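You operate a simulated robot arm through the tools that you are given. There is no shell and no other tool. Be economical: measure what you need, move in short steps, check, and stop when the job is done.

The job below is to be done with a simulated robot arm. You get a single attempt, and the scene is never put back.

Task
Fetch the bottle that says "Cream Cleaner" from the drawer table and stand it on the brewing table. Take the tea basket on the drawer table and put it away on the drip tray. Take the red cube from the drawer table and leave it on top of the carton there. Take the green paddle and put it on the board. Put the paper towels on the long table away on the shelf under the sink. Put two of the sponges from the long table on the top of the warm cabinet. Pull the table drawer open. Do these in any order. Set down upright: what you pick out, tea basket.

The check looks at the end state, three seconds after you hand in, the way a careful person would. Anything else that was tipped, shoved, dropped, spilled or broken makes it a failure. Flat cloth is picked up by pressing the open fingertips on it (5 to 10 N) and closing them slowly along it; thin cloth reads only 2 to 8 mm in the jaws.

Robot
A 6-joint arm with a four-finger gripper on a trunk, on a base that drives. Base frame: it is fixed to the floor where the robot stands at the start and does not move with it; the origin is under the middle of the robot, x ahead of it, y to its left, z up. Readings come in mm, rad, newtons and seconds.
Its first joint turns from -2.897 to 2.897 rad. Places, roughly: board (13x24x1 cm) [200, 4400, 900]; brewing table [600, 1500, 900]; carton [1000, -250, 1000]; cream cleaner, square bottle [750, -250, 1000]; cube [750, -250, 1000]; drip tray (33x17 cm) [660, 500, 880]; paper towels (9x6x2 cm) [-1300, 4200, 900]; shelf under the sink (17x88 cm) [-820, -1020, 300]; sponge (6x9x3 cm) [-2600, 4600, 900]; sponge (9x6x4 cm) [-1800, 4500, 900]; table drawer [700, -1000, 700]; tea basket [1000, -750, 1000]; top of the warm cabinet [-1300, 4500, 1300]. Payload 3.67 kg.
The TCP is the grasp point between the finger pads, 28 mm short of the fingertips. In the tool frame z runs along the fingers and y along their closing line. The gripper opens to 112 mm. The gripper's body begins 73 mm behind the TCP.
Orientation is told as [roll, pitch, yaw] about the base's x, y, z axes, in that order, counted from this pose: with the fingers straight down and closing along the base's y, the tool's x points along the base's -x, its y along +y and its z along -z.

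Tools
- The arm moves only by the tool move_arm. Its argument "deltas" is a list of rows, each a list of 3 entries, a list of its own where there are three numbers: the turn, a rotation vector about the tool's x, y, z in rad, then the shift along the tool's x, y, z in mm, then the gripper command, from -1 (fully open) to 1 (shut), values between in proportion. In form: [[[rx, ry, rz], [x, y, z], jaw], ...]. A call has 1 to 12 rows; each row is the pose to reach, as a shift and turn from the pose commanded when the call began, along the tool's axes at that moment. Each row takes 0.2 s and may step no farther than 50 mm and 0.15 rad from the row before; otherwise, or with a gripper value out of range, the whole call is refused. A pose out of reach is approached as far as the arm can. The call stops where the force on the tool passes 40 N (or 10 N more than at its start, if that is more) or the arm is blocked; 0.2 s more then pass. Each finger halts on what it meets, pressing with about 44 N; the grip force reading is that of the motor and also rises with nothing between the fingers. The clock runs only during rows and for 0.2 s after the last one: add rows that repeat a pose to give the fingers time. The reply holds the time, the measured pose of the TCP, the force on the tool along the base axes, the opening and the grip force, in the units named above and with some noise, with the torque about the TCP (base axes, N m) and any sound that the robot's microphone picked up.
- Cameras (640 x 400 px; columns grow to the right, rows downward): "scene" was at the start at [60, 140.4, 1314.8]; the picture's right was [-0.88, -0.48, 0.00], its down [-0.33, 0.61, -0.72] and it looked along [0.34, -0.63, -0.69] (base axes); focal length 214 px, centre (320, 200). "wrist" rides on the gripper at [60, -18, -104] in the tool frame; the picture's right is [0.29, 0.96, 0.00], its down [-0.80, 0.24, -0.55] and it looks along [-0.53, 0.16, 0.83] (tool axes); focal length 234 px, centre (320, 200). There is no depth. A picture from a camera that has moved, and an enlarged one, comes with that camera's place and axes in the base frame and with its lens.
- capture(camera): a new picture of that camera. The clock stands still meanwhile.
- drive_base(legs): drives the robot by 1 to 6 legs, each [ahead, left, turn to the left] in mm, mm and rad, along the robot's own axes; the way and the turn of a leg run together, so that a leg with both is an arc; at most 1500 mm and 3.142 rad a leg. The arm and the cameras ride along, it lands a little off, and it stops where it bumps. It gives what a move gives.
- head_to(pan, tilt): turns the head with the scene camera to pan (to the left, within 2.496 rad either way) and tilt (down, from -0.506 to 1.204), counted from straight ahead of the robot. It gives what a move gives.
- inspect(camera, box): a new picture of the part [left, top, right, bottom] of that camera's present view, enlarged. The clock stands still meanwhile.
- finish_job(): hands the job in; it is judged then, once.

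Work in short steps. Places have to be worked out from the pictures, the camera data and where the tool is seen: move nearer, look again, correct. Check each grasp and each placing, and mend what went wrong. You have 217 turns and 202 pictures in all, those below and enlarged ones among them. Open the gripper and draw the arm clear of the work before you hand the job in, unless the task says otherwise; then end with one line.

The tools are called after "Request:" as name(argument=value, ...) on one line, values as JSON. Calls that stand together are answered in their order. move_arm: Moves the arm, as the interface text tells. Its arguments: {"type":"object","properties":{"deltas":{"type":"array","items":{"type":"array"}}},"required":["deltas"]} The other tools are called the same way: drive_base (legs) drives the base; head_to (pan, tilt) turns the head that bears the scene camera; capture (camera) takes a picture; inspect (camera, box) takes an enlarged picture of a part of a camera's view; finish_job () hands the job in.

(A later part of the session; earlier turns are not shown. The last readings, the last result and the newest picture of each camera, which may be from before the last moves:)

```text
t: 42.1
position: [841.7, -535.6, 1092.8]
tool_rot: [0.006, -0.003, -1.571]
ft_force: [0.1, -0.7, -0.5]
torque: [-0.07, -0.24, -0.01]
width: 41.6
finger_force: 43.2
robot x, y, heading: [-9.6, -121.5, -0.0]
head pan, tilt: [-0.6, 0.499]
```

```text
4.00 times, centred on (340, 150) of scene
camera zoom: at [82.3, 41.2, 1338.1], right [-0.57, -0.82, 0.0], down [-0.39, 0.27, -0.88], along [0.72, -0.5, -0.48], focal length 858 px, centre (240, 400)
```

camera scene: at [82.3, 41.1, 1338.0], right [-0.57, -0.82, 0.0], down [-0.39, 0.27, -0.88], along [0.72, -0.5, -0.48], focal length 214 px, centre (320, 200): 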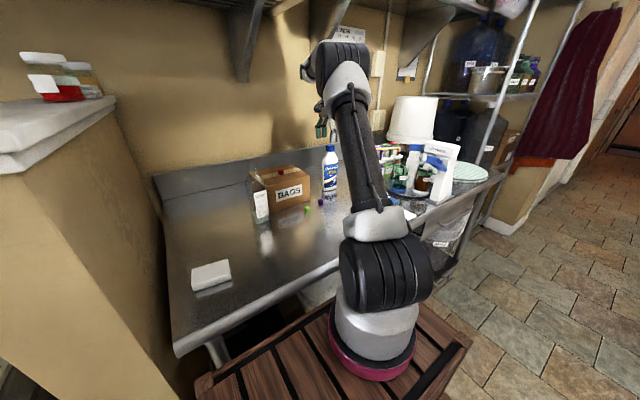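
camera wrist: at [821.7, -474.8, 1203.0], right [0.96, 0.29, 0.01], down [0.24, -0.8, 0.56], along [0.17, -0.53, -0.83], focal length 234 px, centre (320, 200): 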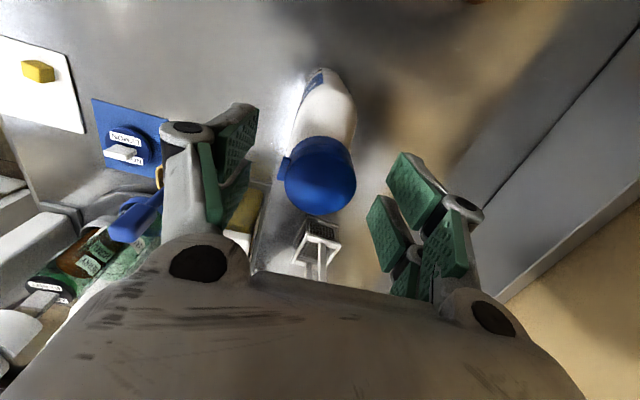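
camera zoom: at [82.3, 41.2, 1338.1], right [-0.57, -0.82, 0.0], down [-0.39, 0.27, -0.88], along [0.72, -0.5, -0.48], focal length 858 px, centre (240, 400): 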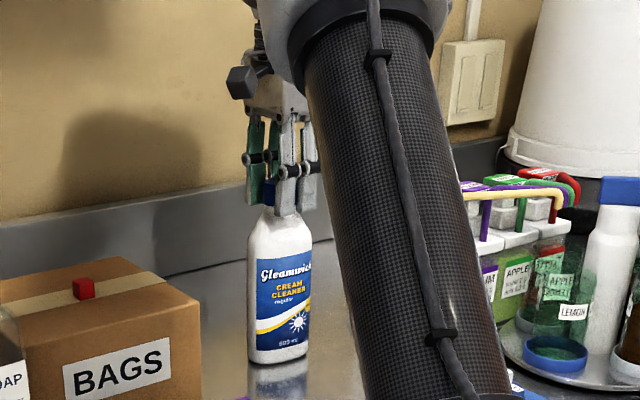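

Cap held at 41.6 mm. I lift a little and check weight.

Request:
move_arm(deltas=[[[0, 0, 0], [0, 0, -10], 1], [[0, 0, 0], [0, 0, -30], 1], [[0, 0, 0], [0, 0, -60], 1], [[0, 0, 0], [0, -10, -100], 1], [[0, 0, 0], [0, -10, -100], 1]])

Request:
capture(camera="scene")

```text
t: 43.3
position: [832.9, -536.0, 1191.4]
tool_rot: [0.007, -0.003, -1.571]
ft_force: [-1.0, -0.4, -8.0]
torque: [0.01, 0.0, 0.04]
width: 41.5
finger_force: 43.5
robot x, y, heading: [-13.0, -121.1, 0.0]
head pan, tilt: [-0.6, 0.499]
```

```text
160 pictures are left
camera scene: at [82.6, 41.1, 1338.1], right [-0.57, -0.82, 0.0], down [-0.39, 0.27, -0.88], along [0.72, -0.5, -0.48], focal length 214 px, centre (320, 200)
```

scene: 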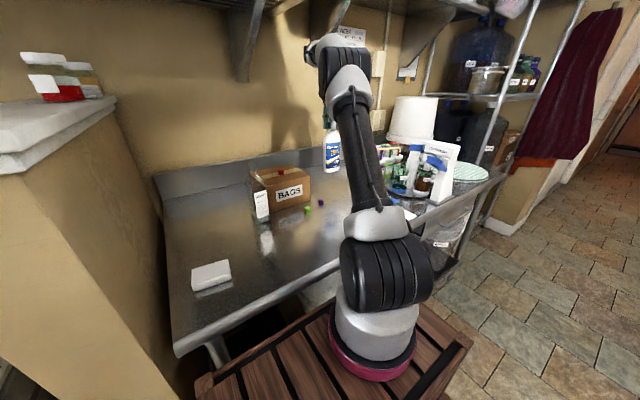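

Bottle is lifted, hanging straight (about 0.8 kg). I draw it back to the robot's right side near the starting pose for driving.

Request:
move_arm(deltas=[[[0, 0, 0], [0, -38, -3], 1], [[0, 0, 0], [-2, -76, -6], 1], [[0, 0, 0], [-4, -114, -9], 1], [[0, 0, 0], [-6, -152, -12], 1], [[0, 0, 0], [-8, -190, -15], 1], [[0, 0, 0], [-10, -228, -18], 1], [[0, 0, 0], [-12, -266, -20], 1], [[0, 0, 0], [-14, -304, -20], 1], [[0, 0, 0], [-16, -342, -20], 1], [[0, 0, 0], [-18, -380, -20], 1], [[0, 0, 0], [-20, -418, -20], 1], [[0, 0, 0], [-22, -456, -20], 1]])

Request:
capture(camera="wrist")

```text
t: 45.9
position: [377.9, -555.1, 1210.3]
tool_rot: [0.007, -0.003, -1.572]
ft_force: [1.4, 0.3, -7.2]
torque: [0.03, 0.05, -0.02]
width: 41.5
finger_force: 43.9
robot x, y, heading: [-11.6, -118.8, 0.001]
head pan, tilt: [-0.6, 0.499]
```

```text
159 pictures are left
camera wrist: at [357.8, -495.5, 1313.7], right [0.96, 0.29, 0.01], down [0.24, -0.8, 0.56], along [0.17, -0.53, -0.83], focal length 234 px, centre (320, 200)
```

wrist: 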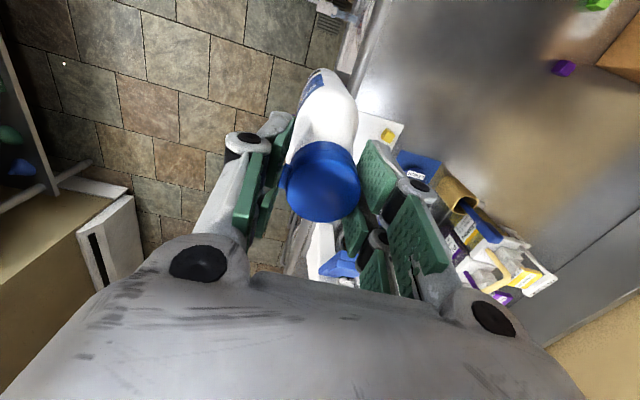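

Now I drive: a bit left off the tap, back 150 mm, then left along the counter toward the brewing table.

Request:
drive_base(legs=[[0, 40, 0], [-150, 0, 0], [0, 1200, 0]])

Request:
head_to(pan=0.3, tilt=0.5)

Request:
capture(camera="scene")

```text
t: 53.4
position: [228.9, 686.0, 1209.2]
tool_rot: [0.006, -0.005, -1.562]
ft_force: [-0.3, -0.3, -7.2]
torque: [-0.01, 0.0, 0.03]
width: 41.4
finger_force: 44.8
robot x, y, heading: [-167.0, 1113.9, 0.008]
head pan, tilt: [-0.6, 0.499]
```

```text
t: 54.6
position: [228.8, 687.1, 1209.1]
tool_rot: [0.007, -0.003, -1.561]
ft_force: [-0.5, 0.3, -6.8]
torque: [0.01, -0.02, -0.01]
width: 41.3
finger_force: 43.5
robot x, y, heading: [-165.3, 1118.4, 0.007]
head pan, tilt: [0.3, 0.499]
```

```text
158 pictures are left
camera scene: at [-61.5, 1357.3, 1338.1], right [0.3, -0.95, 0.0], down [-0.46, -0.15, -0.88], along [0.84, 0.27, -0.48], focal length 214 px, centre (320, 200)
```

scene: 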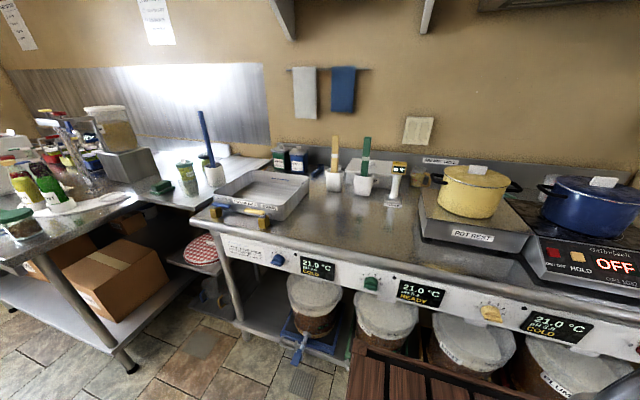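

The brewing table has a free area around (610,1450) between the metal tray and the pot rest. I swing the arm round to the front at this height, well above the pot rest.

Request:
move_arm(deltas=[[[0, 0, 0], [9, 47, -5], 1], [[0, 0, 0], [32, 89, -10], 1], [[0, 0, 0], [58, 129, -15], 1], [[0, 0, 0], [89, 166, -20], 1], [[0, 0, 0], [124, 200, -25], 1], [[0, 0, 0], [161, 230, -30], 1], [[0, 0, 0], [201, 255, -35], 1], [[0, 0, 0], [244, 277, -40], 1], [[0, 0, 0], [289, 294, -40], 1], [[0, 0, 0], [336, 306, -40], 1], [[0, 0, 0], [383, 314, -40], 1], [[0, 0, 0], [431, 316, -40], 1]])

Request:
capture(camera="scene")

```text
t: 57.2
position: [541.5, 1122.2, 1249.2]
tool_rot: [0.007, -0.003, -1.561]
ft_force: [-0.8, -1.6, -7.0]
torque: [0.05, -0.03, 0.02]
width: 41.6
finger_force: 44.4
robot x, y, heading: [-167.9, 1114.0, 0.009]
head pan, tilt: [0.3, 0.499]
```

```text
157 pictures are left
camera scene: at [-61.3, 1357.1, 1338.1], right [0.3, -0.95, 0.0], down [-0.46, -0.15, -0.88], along [0.84, 0.27, -0.48], focal length 214 px, centre (320, 200)
```

scene: 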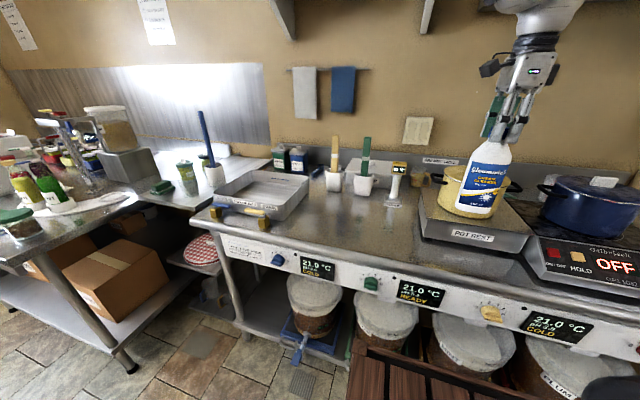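

I continue left over the free area.

Request:
move_arm(deltas=[[[0, 0, 0], [42, 10, 0], 1], [[0, 0, 0], [84, 20, 0], 1], [[0, 0, 0], [126, 30, 0], 1], [[0, 0, 0], [168, 40, 0], 1], [[0, 0, 0], [210, 50, 0], 1], [[0, 0, 0], [252, 60, 0], 1], [[0, 0, 0], [294, 70, 0], 1], [[0, 0, 0], [335, 80, 10], 1], [[0, 0, 0], [335, 80, 50], 1], [[0, 0, 0], [335, 80, 80], 1]])

Request:
capture(camera="scene")

Request:
capture(camera="wrist")

```text
t: 59.4
position: [616.3, 1457.0, 1170.3]
tool_rot: [0.009, -0.001, -1.561]
ft_force: [-0.5, -0.3, -7.1]
torque: [-0.01, -0.02, 0.01]
width: 41.1
finger_force: 43.7
robot x, y, heading: [-169.6, 1117.8, 0.01]
head pan, tilt: [0.3, 0.499]
```

```text
156 pictures are left
camera scene: at [-61.6, 1357.8, 1338.0], right [0.3, -0.95, 0.0], down [-0.46, -0.15, -0.88], along [0.84, 0.27, -0.48], focal length 214 px, centre (320, 200)
```

scene: 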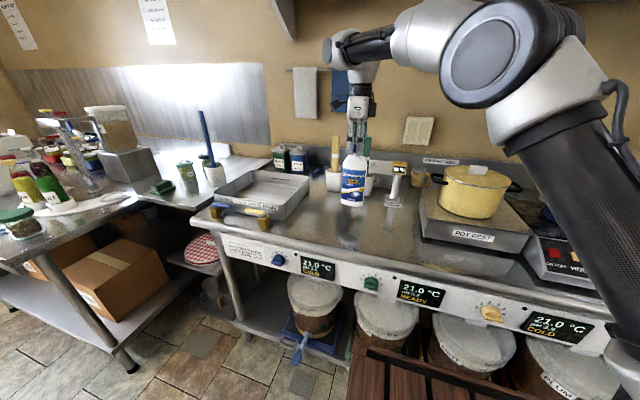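

```text
155 pictures are left
camera wrist: at [595.7, 1516.9, 1273.9], right [0.95, 0.3, 0.01], down [0.24, -0.79, 0.56], along [0.17, -0.53, -0.83], focal length 234 px, centre (320, 200)
```

wrist: 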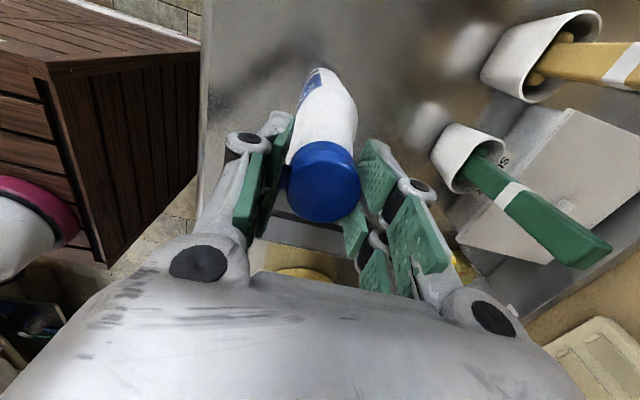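

Bottle hangs over the free spot. I lower until contact.

Request:
move_arm(deltas=[[[0, 0, 0], [0, 0, 20], 1], [[0, 0, 0], [0, 0, 40], 1], [[0, 0, 0], [0, 0, 46], 1], [[0, 0, 0], [0, 0, 52], 1], [[0, 0, 0], [0, 0, 57], 1], [[0, 0, 0], [0, 0, 62], 1], [[0, 0, 0], [0, 0, 66], 1], [[0, 0, 0], [0, 0, 70], 1], [[0, 0, 0], [0, 0, 74], 1]])

Request:
inspect(camera="scene", box=[280, 120, 420, 240])

```text
t: 61.4
position: [616.5, 1455.4, 1094.8]
tool_rot: [0.005, -0.003, -1.561]
ft_force: [-0.5, -0.1, -6.8]
torque: [0.01, -0.01, -0.03]
width: 41.4
finger_force: 44.2
robot x, y, heading: [-168.3, 1119.7, 0.01]
head pan, tilt: [0.3, 0.499]
```

```text
3.33 times, centred on (350, 180) of scene
camera zoom: at [-61.4, 1357.8, 1338.0], right [0.3, -0.95, 0.0], down [-0.46, -0.15, -0.88], along [0.84, 0.27, -0.48], focal length 715 px, centre (220, 267)
```

zoom: 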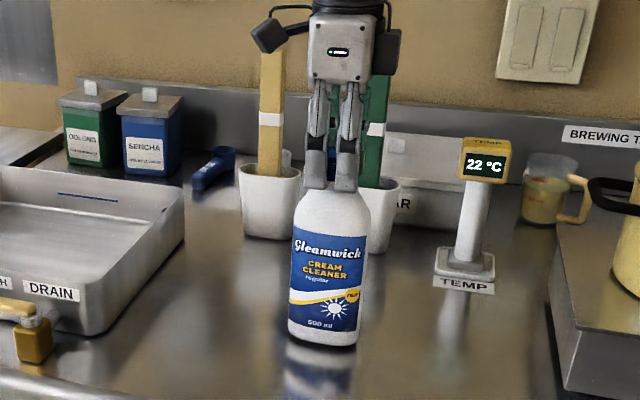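

Not yet in contact (still -7 N). I lower a few millimetres more.

Request:
move_arm(deltas=[[[0, 0, 0], [0, 0, 3], 1], [[0, 0, 0], [0, 0, 6], 1], [[0, 0, 0], [0, 0, 9], 1], [[0, 0, 0], [0, 0, 12], 1], [[0, 0, 0], [0, 0, 15], 1], [[0, 0, 0], [0, 0, 18], 1]])

```text
t: 62.8
position: [617.1, 1455.0, 1080.3]
tool_rot: [0.01, -0.002, -1.559]
ft_force: [-2.7, -2.9, 29.1]
torque: [-0.06, -0.23, -0.15]
width: 41.5
finger_force: 44.4
robot x, y, heading: [-165.8, 1116.6, 0.006]
head pan, tilt: [0.3, 0.499]
```

It stands on the table (29 N up). I ease up 3 mm and open, then rise straight up.

Request:
move_arm(deltas=[[[0, 0, 0], [0, 0, -3], 0.9], [[0, 0, 0], [0, 0, -3], 0.5], [[0, 0, 0], [0, 0, -3], 0.1], [[0, 0, 0], [0, 0, -3], -0.1], [[0, 0, 0], [0, 0, -40], -0.1], [[0, 0, 0], [0, 0, -85], -0.1], [[0, 0, 0], [0, 0, -130], -0.1]])

Request:
capture(camera="wrist")

Request:
capture(camera="scene")

```text
t: 64.4
position: [619.2, 1457.2, 1209.1]
tool_rot: [0.005, -0.004, -1.56]
ft_force: [0.4, 1.0, -0.3]
torque: [-0.04, 0.04, 0.01]
width: 61.6
finger_force: 0.1
robot x, y, heading: [-163.2, 1121.4, 0.009]
head pan, tilt: [0.3, 0.499]
```

```text
153 pictures are left
camera wrist: at [598.6, 1517.0, 1312.8], right [0.95, 0.3, 0.0], down [0.25, -0.79, 0.56], along [0.17, -0.53, -0.83], focal length 234 px, centre (320, 200)
```

wrist: 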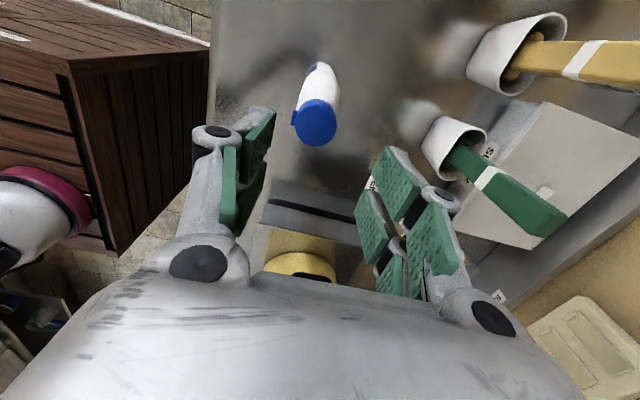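

```text
152 pictures are left
camera scene: at [-61.4, 1357.8, 1338.0], right [0.3, -0.95, 0.0], down [-0.46, -0.15, -0.88], along [0.84, 0.27, -0.48], focal length 214 px, centre (320, 200)
```

scene: 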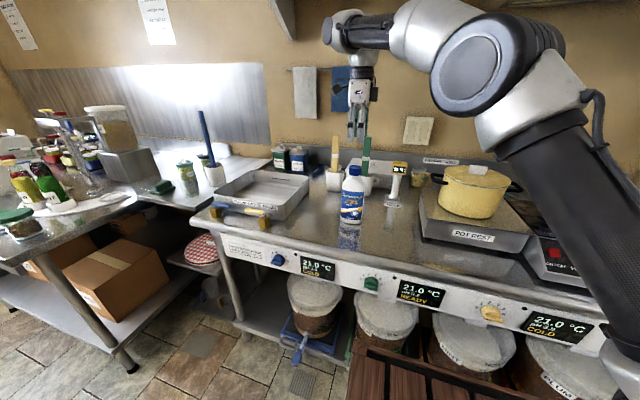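

The Cream Cleaner stands on the brewing table. The green paddle stands in a white mug right behind (top near (845,1450,1144)); I inspect it closely from both cameras.

Request:
inspect(camera="wrist", box=[400, 80, 600, 260])

Request:
inspect(camera="scene", box=[310, 110, 430, 220])

```text
2.22 times, centred on (500, 170) of wrist
camera zoom: at [598.6, 1517.0, 1312.8], right [0.95, 0.3, 0.0], down [0.25, -0.79, 0.56], along [0.17, -0.53, -0.83], focal length 520 px, centre (-80, 267)
```

zoom: 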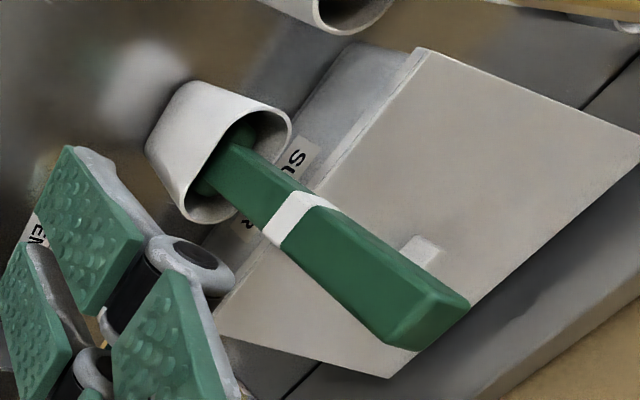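

```text
3.64 times, centred on (370, 165) of scene
camera zoom: at [-61.4, 1357.8, 1338.0], right [0.3, -0.95, 0.0], down [-0.46, -0.15, -0.88], along [0.84, 0.27, -0.48], focal length 780 px, centre (138, 327)
```

zoom: 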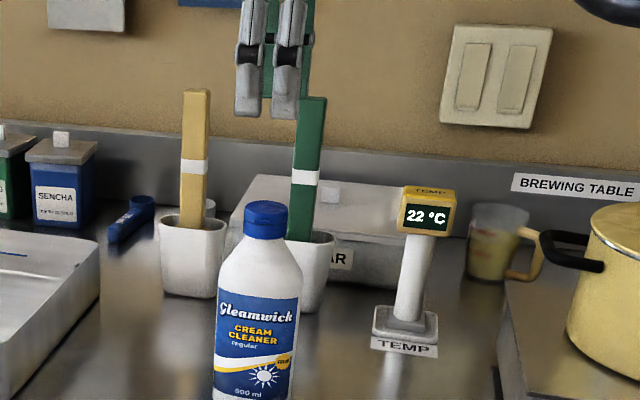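

The handle is a stout bar about 27 mm wide and nearly upright. I want to grip it with the tool horizontal (camera up), so the bar lies flat once the tool points down again. First I yaw the gripper at a safe height.

Request:
move_arm(deltas=[[[0, 0, 0.1369], [-8, 4, -2], -0.2], [[0, 0, 0.2738], [-16, 8, -4], -0.2], [[0, 0, 0.4107], [-24, 12, -6], -0.2], [[0, 0, 0.5476], [-32, 16, -8], -0.2], [[0, 0, 0.6845], [-40, 20, -10], -0.2], [[0, 0, 0.8214], [-50, 25, -12], -0.2], [[0, 0, 0.9583], [-60, 30, -15], -0.2], [[0, 0, 1.0952], [-70, 35, -18], -0.2], [[0, 0, 1.232], [-77, 41, -20], -0.2]])

```text
t: 66.4
position: [659.4, 1386.2, 1220.5]
tool_rot: [0.001, 0.003, -2.355]
ft_force: [-0.1, -0.8, -0.5]
torque: [0.01, -0.01, -0.01]
width: 67.2
finger_force: 0.1
out of reach, approached as far as the arm can: row 6, 7, 8, 9
robot x, y, heading: [-168.8, 1110.0, 0.002]
head pan, tilt: [0.3, 0.499]
```

The wrist joint limits that yaw. I'll instead use the natural roll (camera below), so I check the handle's facing more closely first.

Request:
inspect(camera="scene", box=[340, 125, 400, 200])

Request:
capture(camera="wrist")

```text
5.33 times, centred on (370, 162) of scene
camera zoom: at [-61.6, 1357.7, 1338.1], right [0.3, -0.95, 0.0], down [-0.46, -0.15, -0.88], along [0.84, 0.27, -0.48], focal length 1144 px, centre (53, 400)
```

zoom: 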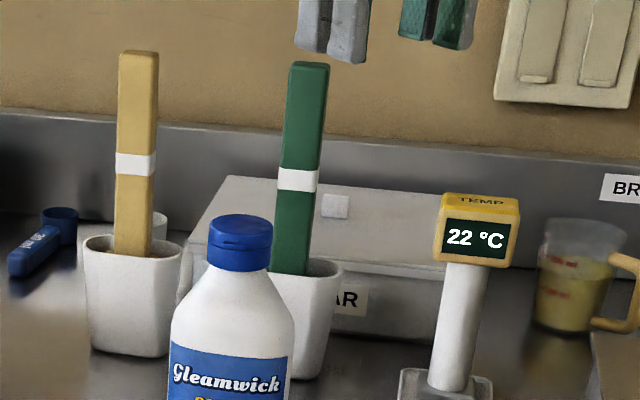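

```text
148 pictures are left
camera wrist: at [686.8, 1440.4, 1325.6], right [0.88, -0.47, 0.0], down [-0.4, -0.73, 0.55], along [-0.26, -0.49, -0.83], focal length 234 px, centre (320, 200)
```

wrist: 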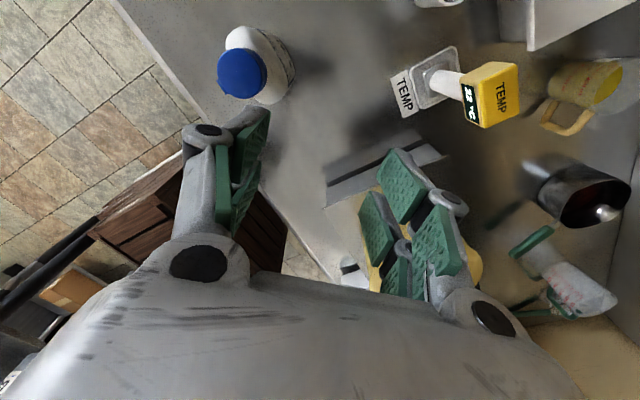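

The handle's flat face looks toward the robot, so I'll close along y with the tool tilted 60° forward from vertical. First I yaw back to about +0.15.

Request:
move_arm(deltas=[[[0, 0, -0.1475], [0, 0, 0], -0.2], [[0, 0, -0.295], [0, 0, 0], -0.2], [[0, 0, -0.4425], [0, 0, 0], -0.2], [[0, 0, -0.59], [0, 0, 0], -0.2], [[0, 0, -0.7375], [0, 0, 0], -0.2], [[0, 0, -0.885], [0, 0, 0], -0.2], [[0, 0, -1.0325], [0, 0, 0], -0.2], [[0, 0, -1.18], [0, 0, 0], -0.2], [[0, 0, -1.3275], [0, 0, 0], -0.2], [[0, 0, -1.475], [0, 0, 0], -0.2], [[0, 0, -1.6225], [0, 0, 0], -0.2], [[0, 0, -1.77], [0, 0, 0], -0.2]])

Request:
move_arm(deltas=[[[0, 0, -0.147], [0, 0, 0], -0.2], [[0, 0, -0.294], [0, 0, 0], -0.2], [[0, 0, -0.441], [0, 0, 0], -0.2], [[0, 0, -0.588], [0, 0, 0], -0.2], [[0, 0, -0.735], [0, 0, 0], -0.2]])

Request:
move_arm(deltas=[[[0, -0.1496, 0], [0, 0, 0], -0.2], [[0, -0.2992, 0], [0, 0, 0], -0.2], [[0, -0.4488, 0], [0, 0, 0], -0.2], [[0, -0.5984, 0], [0, 0, 0], -0.2], [[0, -0.748, 0], [0, 0, 0], -0.2], [[0, -0.8976, 0], [0, 0, 0], -0.2], [[0, -1.0472, 0], [0, 0, 0], -0.2]])

Request:
capture(camera="wrist")

Request:
capture(camera="scene")

```text
t: 69.0
position: [659.0, 1386.6, 1221.8]
tool_rot: [0.003, -0.002, -0.581]
ft_force: [-0.6, 0.1, 0.0]
torque: [-0.02, 0.0, 0.02]
width: 67.0
finger_force: 0.1
robot x, y, heading: [-170.5, 1116.6, 0.003]
head pan, tilt: [0.3, 0.499]
```

```text
t: 70.2
position: [658.1, 1385.1, 1221.3]
tool_rot: [0.0, -0.006, 0.153]
ft_force: [0.7, 0.1, 0.6]
torque: [-0.02, -0.01, 0.02]
width: 67.2
finger_force: 0.0
robot x, y, heading: [-164.8, 1116.9, 0.013]
head pan, tilt: [0.3, 0.499]
```

```text
t: 71.8
position: [657.3, 1386.6, 1220.3]
tool_rot: [0.004, -1.051, 0.15]
ft_force: [-0.8, 0.6, -0.3]
torque: [0.0, -0.01, -0.02]
width: 67.1
finger_force: 0.1
robot x, y, heading: [-167.4, 1117.9, 0.006]
head pan, tilt: [0.3, 0.499]
```

```text
147 pictures are left
camera wrist: at [540.3, 1350.4, 1220.7], right [-0.29, 0.93, -0.25], down [-0.12, 0.22, 0.97], along [0.95, 0.31, 0.05], focal length 234 px, centre (320, 200)
```

wrist: 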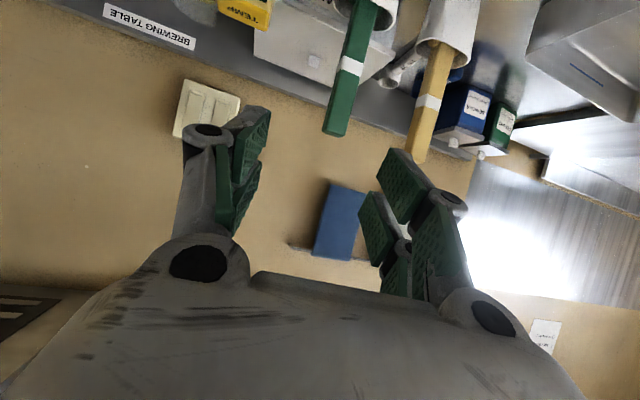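

```text
146 pictures are left
camera scene: at [-61.8, 1357.8, 1338.0], right [0.3, -0.95, 0.0], down [-0.46, -0.15, -0.88], along [0.84, 0.27, -0.48], focal length 214 px, centre (320, 200)
```

scene: 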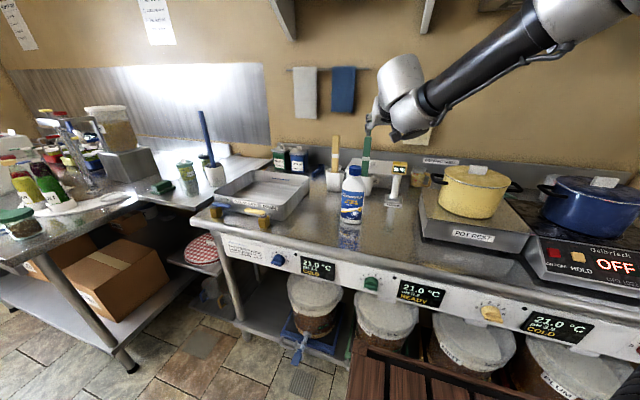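

Both cameras agree on the handle: from (845,1449,1144) to (840,1441,1055). I move to a standoff along the tool axis and check.

Request:
move_arm(deltas=[[[0, 0, 0], [1, 10, 34], -0.2], [[0, 0, 0], [2, 20, 68], -0.2], [[0, 0, 0], [3, 30, 103], -0.2], [[0, 0, 0], [3, 30, 130], -0.2]])

Request:
capture(camera="wrist")

Request:
inspect(camera="scene", box=[320, 100, 440, 220])

```text
t: 72.8
position: [764.6, 1431.9, 1153.8]
tool_rot: [0.002, -1.052, 0.15]
ft_force: [0.5, 0.4, 1.2]
torque: [0.04, 0.03, -0.03]
width: 67.5
finger_force: 0.1
robot x, y, heading: [-166.5, 1116.1, 0.005]
head pan, tilt: [0.3, 0.499]
```

```text
145 pictures are left
camera wrist: at [647.4, 1395.5, 1154.3], right [-0.28, 0.93, -0.25], down [-0.12, 0.22, 0.97], along [0.95, 0.3, 0.05], focal length 234 px, centre (320, 200)
```

wrist: 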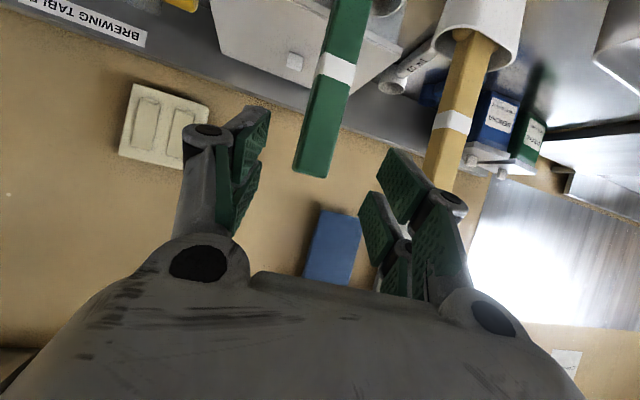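

```text
3.33 times, centred on (380, 160) of scene
camera zoom: at [-61.9, 1357.6, 1338.1], right [0.3, -0.95, 0.0], down [-0.46, -0.15, -0.88], along [0.84, 0.27, -0.48], focal length 715 px, centre (120, 333)
```

zoom: 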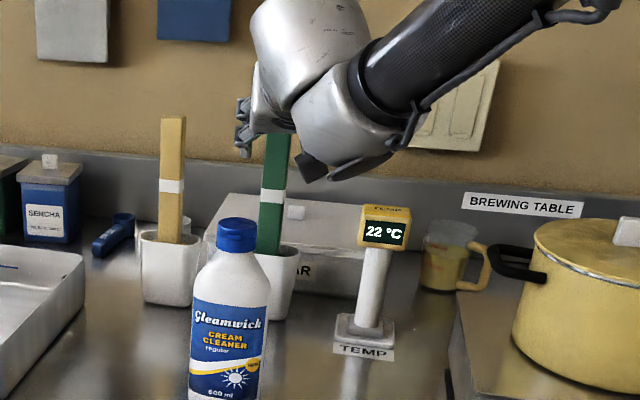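

The bar is centred on the approach line. I advance 82 mm and close.

Request:
move_arm(deltas=[[[0, 0, 0], [1, 1, 30], -0.2], [[0, 0, 0], [2, 2, 60], -0.2], [[0, 0, 0], [2, 2, 82], -0.2], [[0, 0, 0], [2, 2, 82], -0.2]])

Request:
capture(camera="wrist")

```text
t: 73.8
position: [833.0, 1443.0, 1111.3]
tool_rot: [0.003, -1.052, 0.149]
ft_force: [0.7, 0.6, 0.8]
torque: [0.01, 0.02, -0.01]
width: 67.3
finger_force: 0.0
robot x, y, heading: [-171.5, 1116.6, 0.009]
head pan, tilt: [0.3, 0.499]
```

```text
143 pictures are left
camera wrist: at [715.9, 1407.5, 1112.2], right [-0.28, 0.93, -0.25], down [-0.12, 0.22, 0.97], along [0.95, 0.3, 0.05], focal length 234 px, centre (320, 200)
```

wrist: 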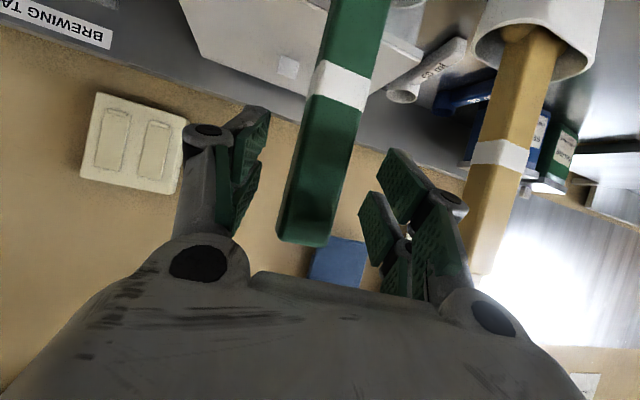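

The bar is between the pads. I close.

Request:
move_arm(deltas=[[[0, 0, 0], [0, 0, 0], 0.1], [[0, 0, 0], [0, 0, 0], 0.3], [[0, 0, 0], [0, 0, 0], 0.5], [[0, 0, 0], [0, 0, 0], 0.8], [[0, 0, 0], [0, 0, 0], 1], [[0, 0, 0], [0, 0, 0], 1]])

Request:
inspect(camera="scene", box=[320, 100, 440, 220])

Request:
capture(camera="wrist")

```text
t: 75.2
position: [834.2, 1443.3, 1112.7]
tool_rot: [0.002, -1.053, 0.148]
ft_force: [0.5, 2.0, 1.4]
torque: [0.44, -0.1, -0.64]
width: 30.0
finger_force: 44.9
robot x, y, heading: [-168.4, 1114.6, 0.009]
head pan, tilt: [0.3, 0.499]
```

```text
3.33 times, centred on (380, 160) of scene
camera zoom: at [-61.6, 1357.7, 1338.0], right [0.3, -0.95, 0.0], down [-0.46, -0.15, -0.88], along [0.84, 0.27, -0.48], focal length 715 px, centre (120, 333)
```

zoom: 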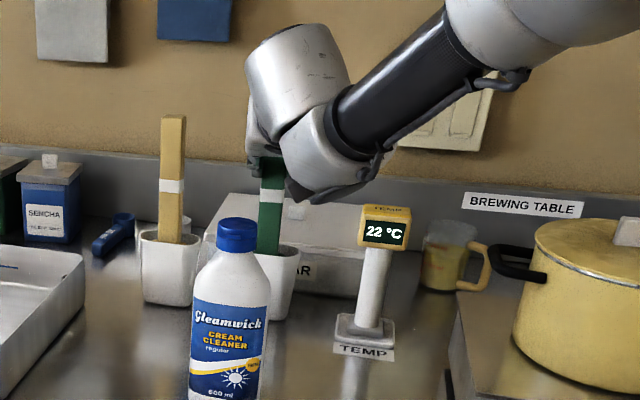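

```text
141 pictures are left
camera wrist: at [715.8, 1407.6, 1112.4], right [-0.28, 0.93, -0.25], down [-0.12, 0.22, 0.97], along [0.95, 0.3, 0.05], focal length 234 px, centre (320, 200)
```

wrist: 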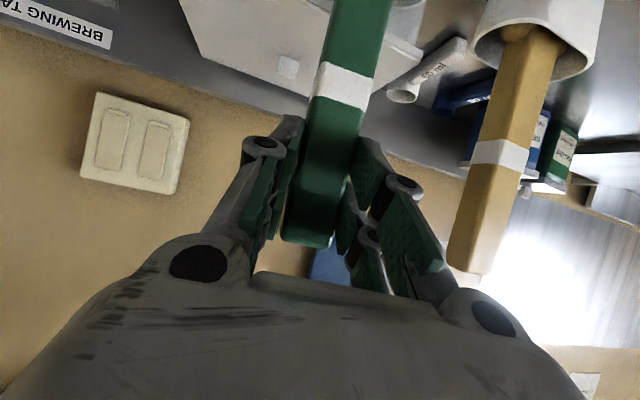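

Gripped at 30 mm. I lift straight up a little and check that the mug stays.

Request:
move_arm(deltas=[[[0, 0, 0], [-17, 0, -10], 1], [[0, 0, 0], [-35, 0, -20], 1], [[0, 0, 0], [-52, 0, -30], 1], [[0, 0, 0], [-69, 0, -40], 1]])

Request:
inspect(camera="scene", box=[320, 100, 440, 220])

```text
t: 76.2
position: [831.7, 1443.5, 1191.2]
tool_rot: [0.001, -1.051, 0.149]
ft_force: [0.7, 0.3, -1.6]
torque: [0.04, 0.02, 0.0]
width: 29.6
finger_force: 44.1
robot x, y, heading: [-164.5, 1115.8, 0.007]
head pan, tilt: [0.3, 0.499]
```

```text
3.33 times, centred on (380, 160) of scene
camera zoom: at [-61.4, 1357.7, 1338.0], right [0.3, -0.95, 0.0], down [-0.46, -0.15, -0.88], along [0.84, 0.27, -0.48], focal length 715 px, centre (120, 333)
```

zoom: 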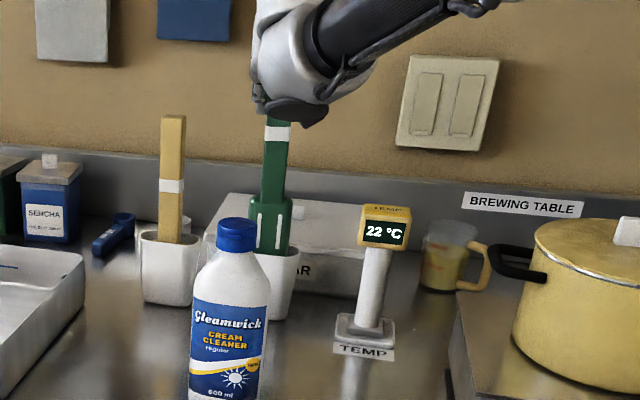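

The paddle comes out cleanly. I keep lifting and then draw back.

Request:
move_arm(deltas=[[[0, 0, 0], [-35, 0, -20], 1], [[0, 0, 0], [-70, 0, -40], 1], [[0, 0, 0], [-105, 0, -60], 1], [[0, 0, 0], [-120, 0, -70], 1]])

Request:
capture(camera="scene")

```text
t: 77.2
position: [831.3, 1445.0, 1329.2]
tool_rot: [0.0, -1.052, 0.15]
ft_force: [0.1, -0.2, -2.5]
torque: [0.0, 0.01, -0.02]
width: 29.6
finger_force: 44.2
robot x, y, heading: [-164.3, 1116.3, 0.004]
head pan, tilt: [0.3, 0.499]
```

```text
139 pictures are left
camera scene: at [-61.4, 1357.7, 1338.0], right [0.3, -0.95, 0.0], down [-0.46, -0.15, -0.88], along [0.84, 0.27, -0.48], focal length 214 px, centre (320, 200)
```

scene: 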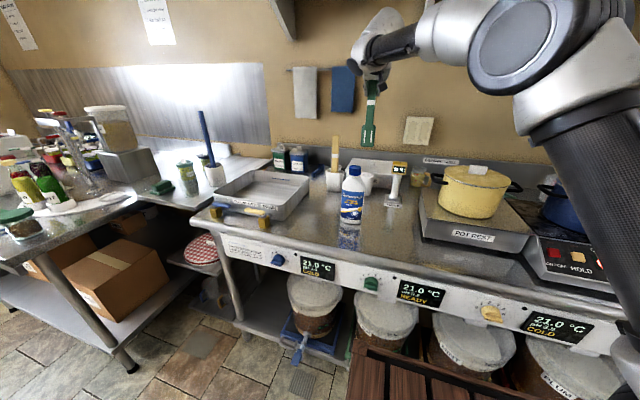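

The paddle is free of the mug. I draw the arm back (to the right of the bottle) and look towards the far long table to plan the drive.

Request:
move_arm(deltas=[[[0, 0, 0], [0, -45, 0], 1], [[0, 0, 0], [10, -85, -18], 1], [[0, 0, 0], [25, -100, -58], 1], [[0, 0, 0], [45, -110, -98], 1], [[0, 0, 0], [65, -120, -138], 1], [[0, 0, 0], [85, -130, -178], 1]])

Request:
head_to(pan=1.45, tilt=0.3)

Request:
capture(camera="scene")

Request:
inspect(camera="scene", box=[160, 80, 420, 230])

```text
t: 78.6
position: [656.6, 1287.4, 1343.2]
tool_rot: [-0.001, -1.052, 0.15]
ft_force: [1.1, 0.0, -3.3]
torque: [0.01, -0.02, -0.03]
width: 29.6
finger_force: 43.9
robot x, y, heading: [-165.6, 1112.2, 0.012]
head pan, tilt: [0.3, 0.499]
```

```text
t: 80.0
position: [656.6, 1287.1, 1344.2]
tool_rot: [0.001, -1.052, 0.148]
ft_force: [-0.5, 0.5, -1.8]
torque: [0.01, 0.01, 0.0]
width: 29.5
finger_force: 43.6
robot x, y, heading: [-171.7, 1115.4, 0.008]
head pan, tilt: [1.45, 0.3]
```

```text
138 pictures are left
camera scene: at [-137.8, 1422.7, 1356.5], right [0.99, -0.11, 0.0], down [-0.03, -0.29, -0.96], along [0.11, 0.95, -0.3], focal length 214 px, centre (320, 200)
```

scene: 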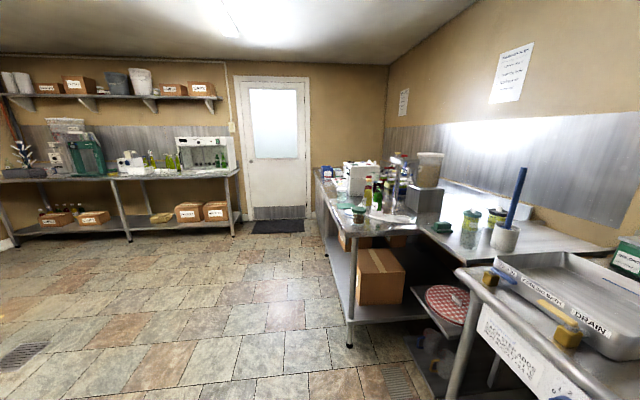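

```text
2.46 times, centred on (290, 155) of scene
camera zoom: at [-137.8, 1422.7, 1356.5], right [0.99, -0.11, 0.0], down [-0.03, -0.29, -0.96], along [0.11, 0.95, -0.3], focal length 528 px, centre (394, 311)
```

zoom: 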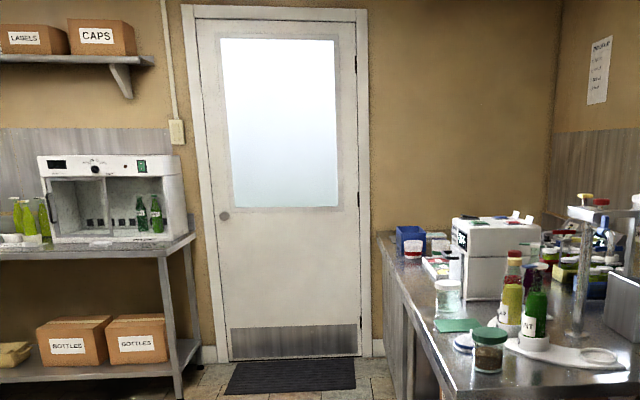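

I back off, turn the robot left so the arm points along the aisle, and drive up the room toward the far end.

Request:
drive_base(legs=[[-150, 0, 0], [0, 0, 1.57], [1300, 50, 0], [850, 0, 0]])

Request:
head_to(pan=-0.6, tilt=0.5)

Request:
capture(camera="scene")

Request:
head_to(pan=0.6, tilt=0.4)

Request:
capture(camera="scene")

```text
t: 95.5
position: [-642.6, 4085.3, 1344.5]
tool_rot: [0.001, -1.053, 1.758]
ft_force: [-0.9, 0.9, -1.7]
torque: [-0.04, -0.02, -0.05]
width: 29.7
finger_force: 43.7
robot x, y, heading: [-440.4, 3267.6, 1.619]
head pan, tilt: [1.45, 0.3]
```

```text
t: 97.4
position: [-643.0, 4086.2, 1344.8]
tool_rot: [0.002, -1.052, 1.76]
ft_force: [0.6, -0.4, -0.4]
torque: [-0.03, 0.01, 0.0]
width: 29.8
finger_force: 44.1
robot x, y, heading: [-437.4, 3272.2, 1.617]
head pan, tilt: [-0.6, 0.499]
```

```text
136 pictures are left
camera scene: at [-607.9, 3355.5, 1338.1], right [0.85, -0.52, 0.0], down [-0.25, -0.41, -0.88], along [0.46, 0.75, -0.48], focal length 214 px, centre (320, 200)
```

scene: 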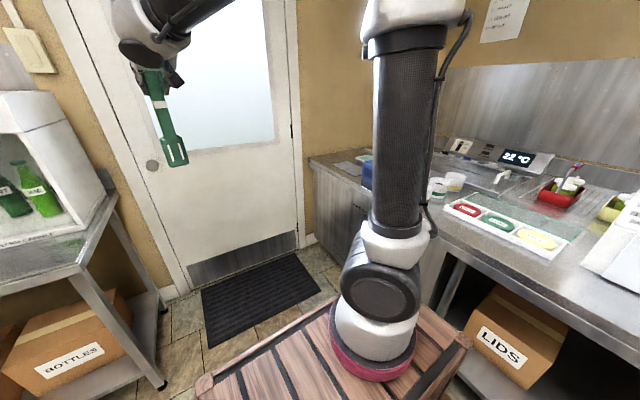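

```text
t: 98.8
position: [-643.2, 4085.7, 1344.7]
tool_rot: [0.003, -1.053, 1.759]
ft_force: [0.1, -0.5, -0.8]
torque: [0.0, 0.0, 0.01]
width: 29.3
finger_force: 44.0
robot x, y, heading: [-439.4, 3273.3, 1.623]
head pan, tilt: [0.6, 0.4]
```

```text
135 pictures are left
camera scene: at [-711.5, 3351.8, 1347.2], right [0.8, 0.6, 0.0], down [0.24, -0.31, -0.92], along [-0.56, 0.73, -0.39], focal length 214 px, centre (320, 200)
```

scene: 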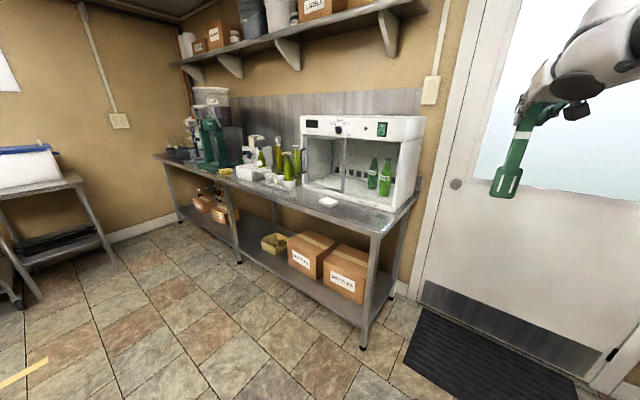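

I zoom on the far end of the right-hand table to find the board.

Request:
head_to(pan=-0.6, tilt=0.5)

Request:
inspect(camera="scene", box=[290, 120, 400, 220])

Request:
inspect(camera="scene", box=[420, 110, 640, 280])

```text
t: 100.2
position: [-642.3, 4087.0, 1344.6]
tool_rot: [0.002, -1.052, 1.761]
ft_force: [-1.2, -0.2, -2.4]
torque: [-0.02, 0.04, 0.0]
width: 29.9
finger_force: 44.4
robot x, y, heading: [-436.7, 3270.5, 1.617]
head pan, tilt: [-0.6, 0.499]
```

```text
4.00 times, centred on (345, 170) of scene
camera zoom: at [-607.9, 3355.5, 1338.1], right [0.85, -0.52, 0.0], down [-0.25, -0.41, -0.88], along [0.46, 0.75, -0.48], focal length 858 px, centre (220, 320)
```

zoom: 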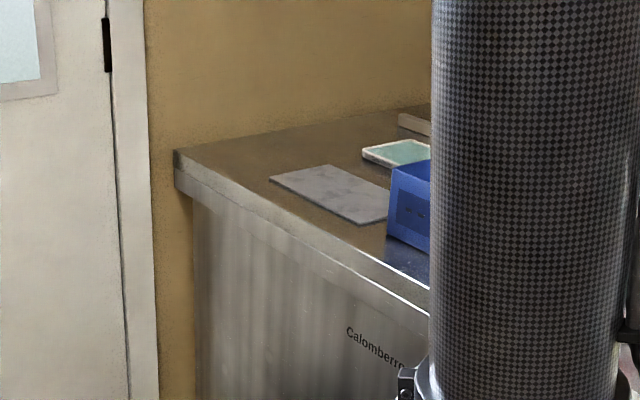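

```text
2.35 times, centred on (530, 195) of scene
camera zoom: at [-607.9, 3355.5, 1338.1], right [0.85, -0.52, 0.0], down [-0.25, -0.41, -0.88], along [0.46, 0.75, -0.48], focal length 505 px, centre (-174, 212)
```

zoom: 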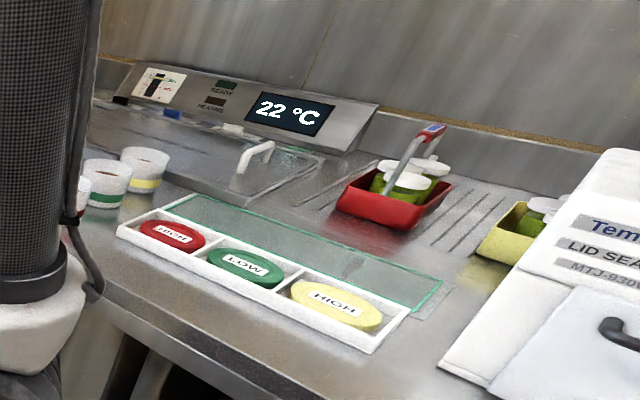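

The grey slab at about (185,4310) is the board, long side along y, with a blue box just in front of it. I swing the arm to the robot's right-front before driving closer, so it stays clear of the door.

Request:
move_arm(deltas=[[[0, 0, 0], [9.5, -42, -16.6], 1], [[0, 0, 0], [19, -84, -33.2], 1], [[0, 0, 0], [28.5, -126, -49.8], 1], [[0, 0, 0], [38, -168, -66.4], 1], [[0, 0, 0], [47.5, -210, -83], 1], [[0, 0, 0], [57, -252, -99.6], 1], [[0, 0, 0], [66.5, -294, -116.2], 1], [[0, 0, 0], [76, -336, -132.8], 1], [[0, 0, 0], [85.5, -378, -149.4], 1], [[0, 0, 0], [95, -420, -166], 1], [[0, 0, 0], [104, -462, -182], 1]])

Request:
drive_base(legs=[[0, 0, -0.047], [250, -200, 0]])

Request:
head_to(pan=-0.75, tilt=0.5)

Request:
capture(camera="scene")

```text
t: 102.6
position: [-150.0, 3965.1, 1345.1]
tool_rot: [-0.003, -1.053, 1.763]
ft_force: [-1.5, -0.1, -0.7]
torque: [-0.03, -0.03, -0.03]
width: 29.8
finger_force: 43.9
robot x, y, heading: [-443.6, 3268.7, 1.619]
head pan, tilt: [-0.6, 0.499]
```

```text
t: 105.2
position: [78.5, 4197.0, 1344.7]
tool_rot: [0.001, -1.052, 1.713]
ft_force: [-0.1, 0.4, -1.0]
torque: [-0.02, 0.01, 0.01]
width: 29.3
finger_force: 43.9
robot x, y, heading: [-243.5, 3516.9, 1.572]
head pan, tilt: [-0.6, 0.499]
```

```text
t: 105.8
position: [78.2, 4198.2, 1344.7]
tool_rot: [0.002, -1.053, 1.713]
ft_force: [-0.2, -0.6, -0.9]
torque: [-0.04, 0.03, 0.05]
width: 29.5
finger_force: 43.9
robot x, y, heading: [-241.4, 3517.0, 1.576]
head pan, tilt: [-0.75, 0.499]
```

```text
132 pictures are left
camera scene: at [-395.6, 3601.6, 1338.1], right [0.73, -0.68, 0.0], down [-0.33, -0.35, -0.88], along [0.6, 0.64, -0.48], focal length 214 px, centre (320, 200)
```

scene: 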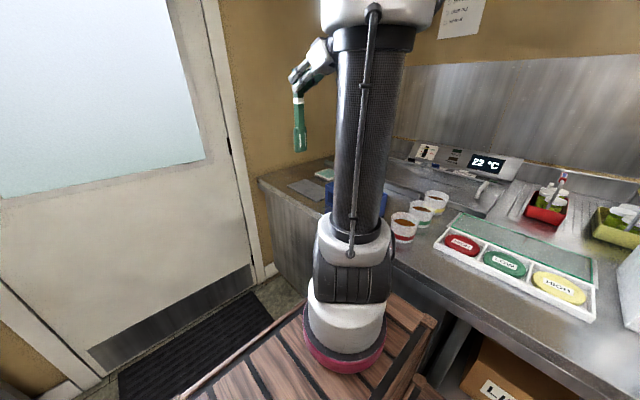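

I zoom on the board from this closer viewpoint.

Request:
inspect(camera="scene", box=[250, 80, 350, 230])

Request:
capture(camera="wrist")

```text
2.67 times, centred on (300, 155) of scene
camera zoom: at [-395.6, 3601.6, 1338.1], right [0.73, -0.68, 0.0], down [-0.33, -0.35, -0.88], along [0.6, 0.64, -0.48], focal length 572 px, centre (373, 320)
```

zoom: 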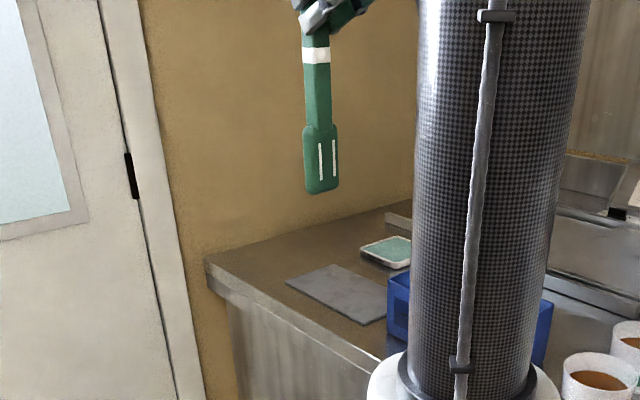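

```text
130 pictures are left
camera wrist: at [112.4, 4081.5, 1345.2], right [-0.93, -0.28, -0.25], down [-0.22, -0.12, 0.97], along [-0.3, 0.95, 0.05], focal length 234 px, centre (320, 200)
```

wrist: 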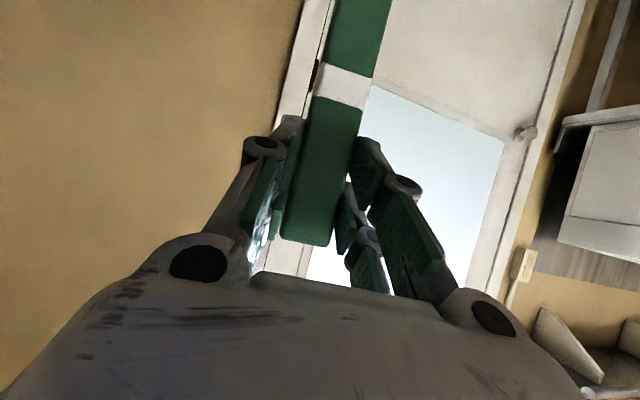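

Board refined: centre about (210,4340), top z≈878, near wall at y≈4660. I drive 200 mm ahead and then tilt the tool so the paddle lies level, handle away from me.

Request:
drive_base(legs=[[200, 0, 0]])

Request:
move_arm(deltas=[[[0, 0.14, 0], [0, 0, 0], 1], [[0, 0.28, 0], [0, 0, 0], 1], [[0, 0.42, 0], [0, 0, 0], 1], [[0, 0.56, 0], [0, 0, 0], 1], [[0, 0.7, 0], [0, 0, 0], 1], [[0, 0.84, 0], [0, 0, 0], 1], [[0, 0.98, 0], [0, 0, 0], 1], [[0, 1.12, 0], [0, 0, 0], 1], [[0, 1.26, 0], [0, 0, 0], 1], [[0, 1.4, 0], [0, 0, 0], 1], [[0, 1.4835, 0], [0, 0, 0], 1]])

Request:
capture(camera="scene")

Request:
capture(camera="wrist")

```text
t: 107.4
position: [78.8, 4396.7, 1344.4]
tool_rot: [0.002, -1.051, 1.713]
ft_force: [0.8, -0.3, -0.9]
torque: [-0.01, 0.02, 0.01]
width: 29.7
finger_force: 43.9
robot x, y, heading: [-242.8, 3718.6, 1.572]
head pan, tilt: [-0.75, 0.499]
```

```text
t: 109.8
position: [80.7, 4377.1, 1301.3]
tool_rot: [-0.006, 0.429, 1.711]
ft_force: [-0.5, -0.5, -1.8]
torque: [0.22, 0.0, 0.03]
width: 29.3
finger_force: 44.2
out of reach, approached as far as the arm can: row 10, 11
robot x, y, heading: [-244.0, 3717.9, 1.57]
head pan, tilt: [-0.75, 0.499]
```

```text
129 pictures are left
camera scene: at [-395.9, 3800.4, 1338.1], right [0.73, -0.68, 0.0], down [-0.33, -0.35, -0.88], along [0.6, 0.64, -0.48], focal length 214 px, centre (320, 200)
```

scene: 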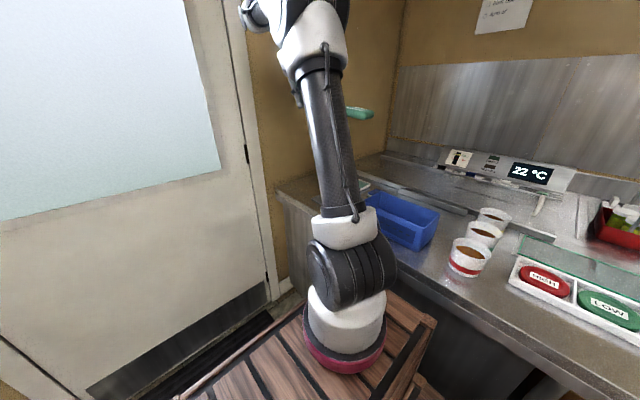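

```text
128 pictures are left
camera wrist: at [97.4, 4367.1, 1422.3], right [-0.91, -0.4, 0.11], down [-0.38, 0.91, 0.17], along [-0.17, 0.11, -0.98], focal length 234 px, centre (320, 200)
```

wrist: 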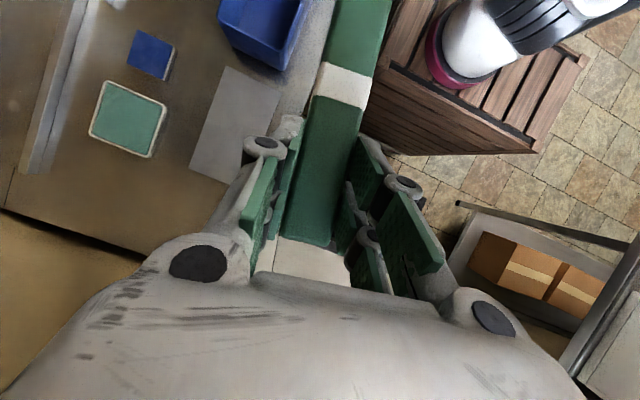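

The wrist view shows the board at about (235,4352) and the blue box touching its near end. I shift over the board, square the yaw, and look again.

Request:
move_arm(deltas=[[[-0.03, 0, 0.065], [0, -40, 0], 1], [[-0.059, 0, 0.129], [0, -80, 0], 1], [[-0.059, 0, 0.129], [0, -120, 0], 1], [[-0.059, 0, 0.129], [-10, -140, 20], 1]])

Request:
capture(camera="wrist")

Request:
capture(camera="scene")

```text
t: 110.8
position: [212.8, 4383.6, 1259.9]
tool_rot: [-0.003, 0.429, 1.573]
ft_force: [0.3, 0.6, -0.7]
torque: [0.18, -0.03, 0.0]
width: 29.7
finger_force: 44.3
out of reach, approached as far as the arm can: row 1, 2, 3, 4
robot x, y, heading: [-244.3, 3715.3, 1.569]
head pan, tilt: [-0.75, 0.499]
```

```text
127 pictures are left
camera wrist: at [229.4, 4373.2, 1379.7], right [-0.96, -0.26, 0.12], down [-0.24, 0.96, 0.17], along [-0.16, 0.14, -0.98], focal length 234 px, centre (320, 200)
```

wrist: 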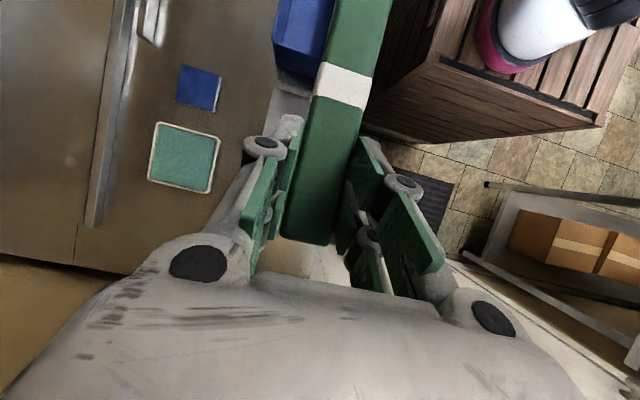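

```text
126 pictures are left
camera scene: at [-396.2, 3800.4, 1338.1], right [0.73, -0.68, 0.0], down [-0.33, -0.35, -0.88], along [0.6, 0.64, -0.48], focal length 214 px, centre (320, 200)
```

scene: 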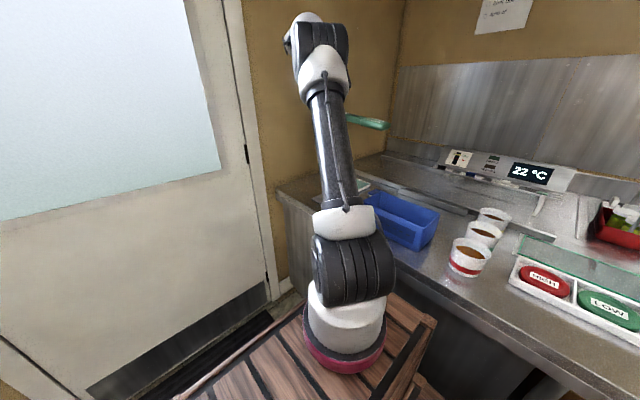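

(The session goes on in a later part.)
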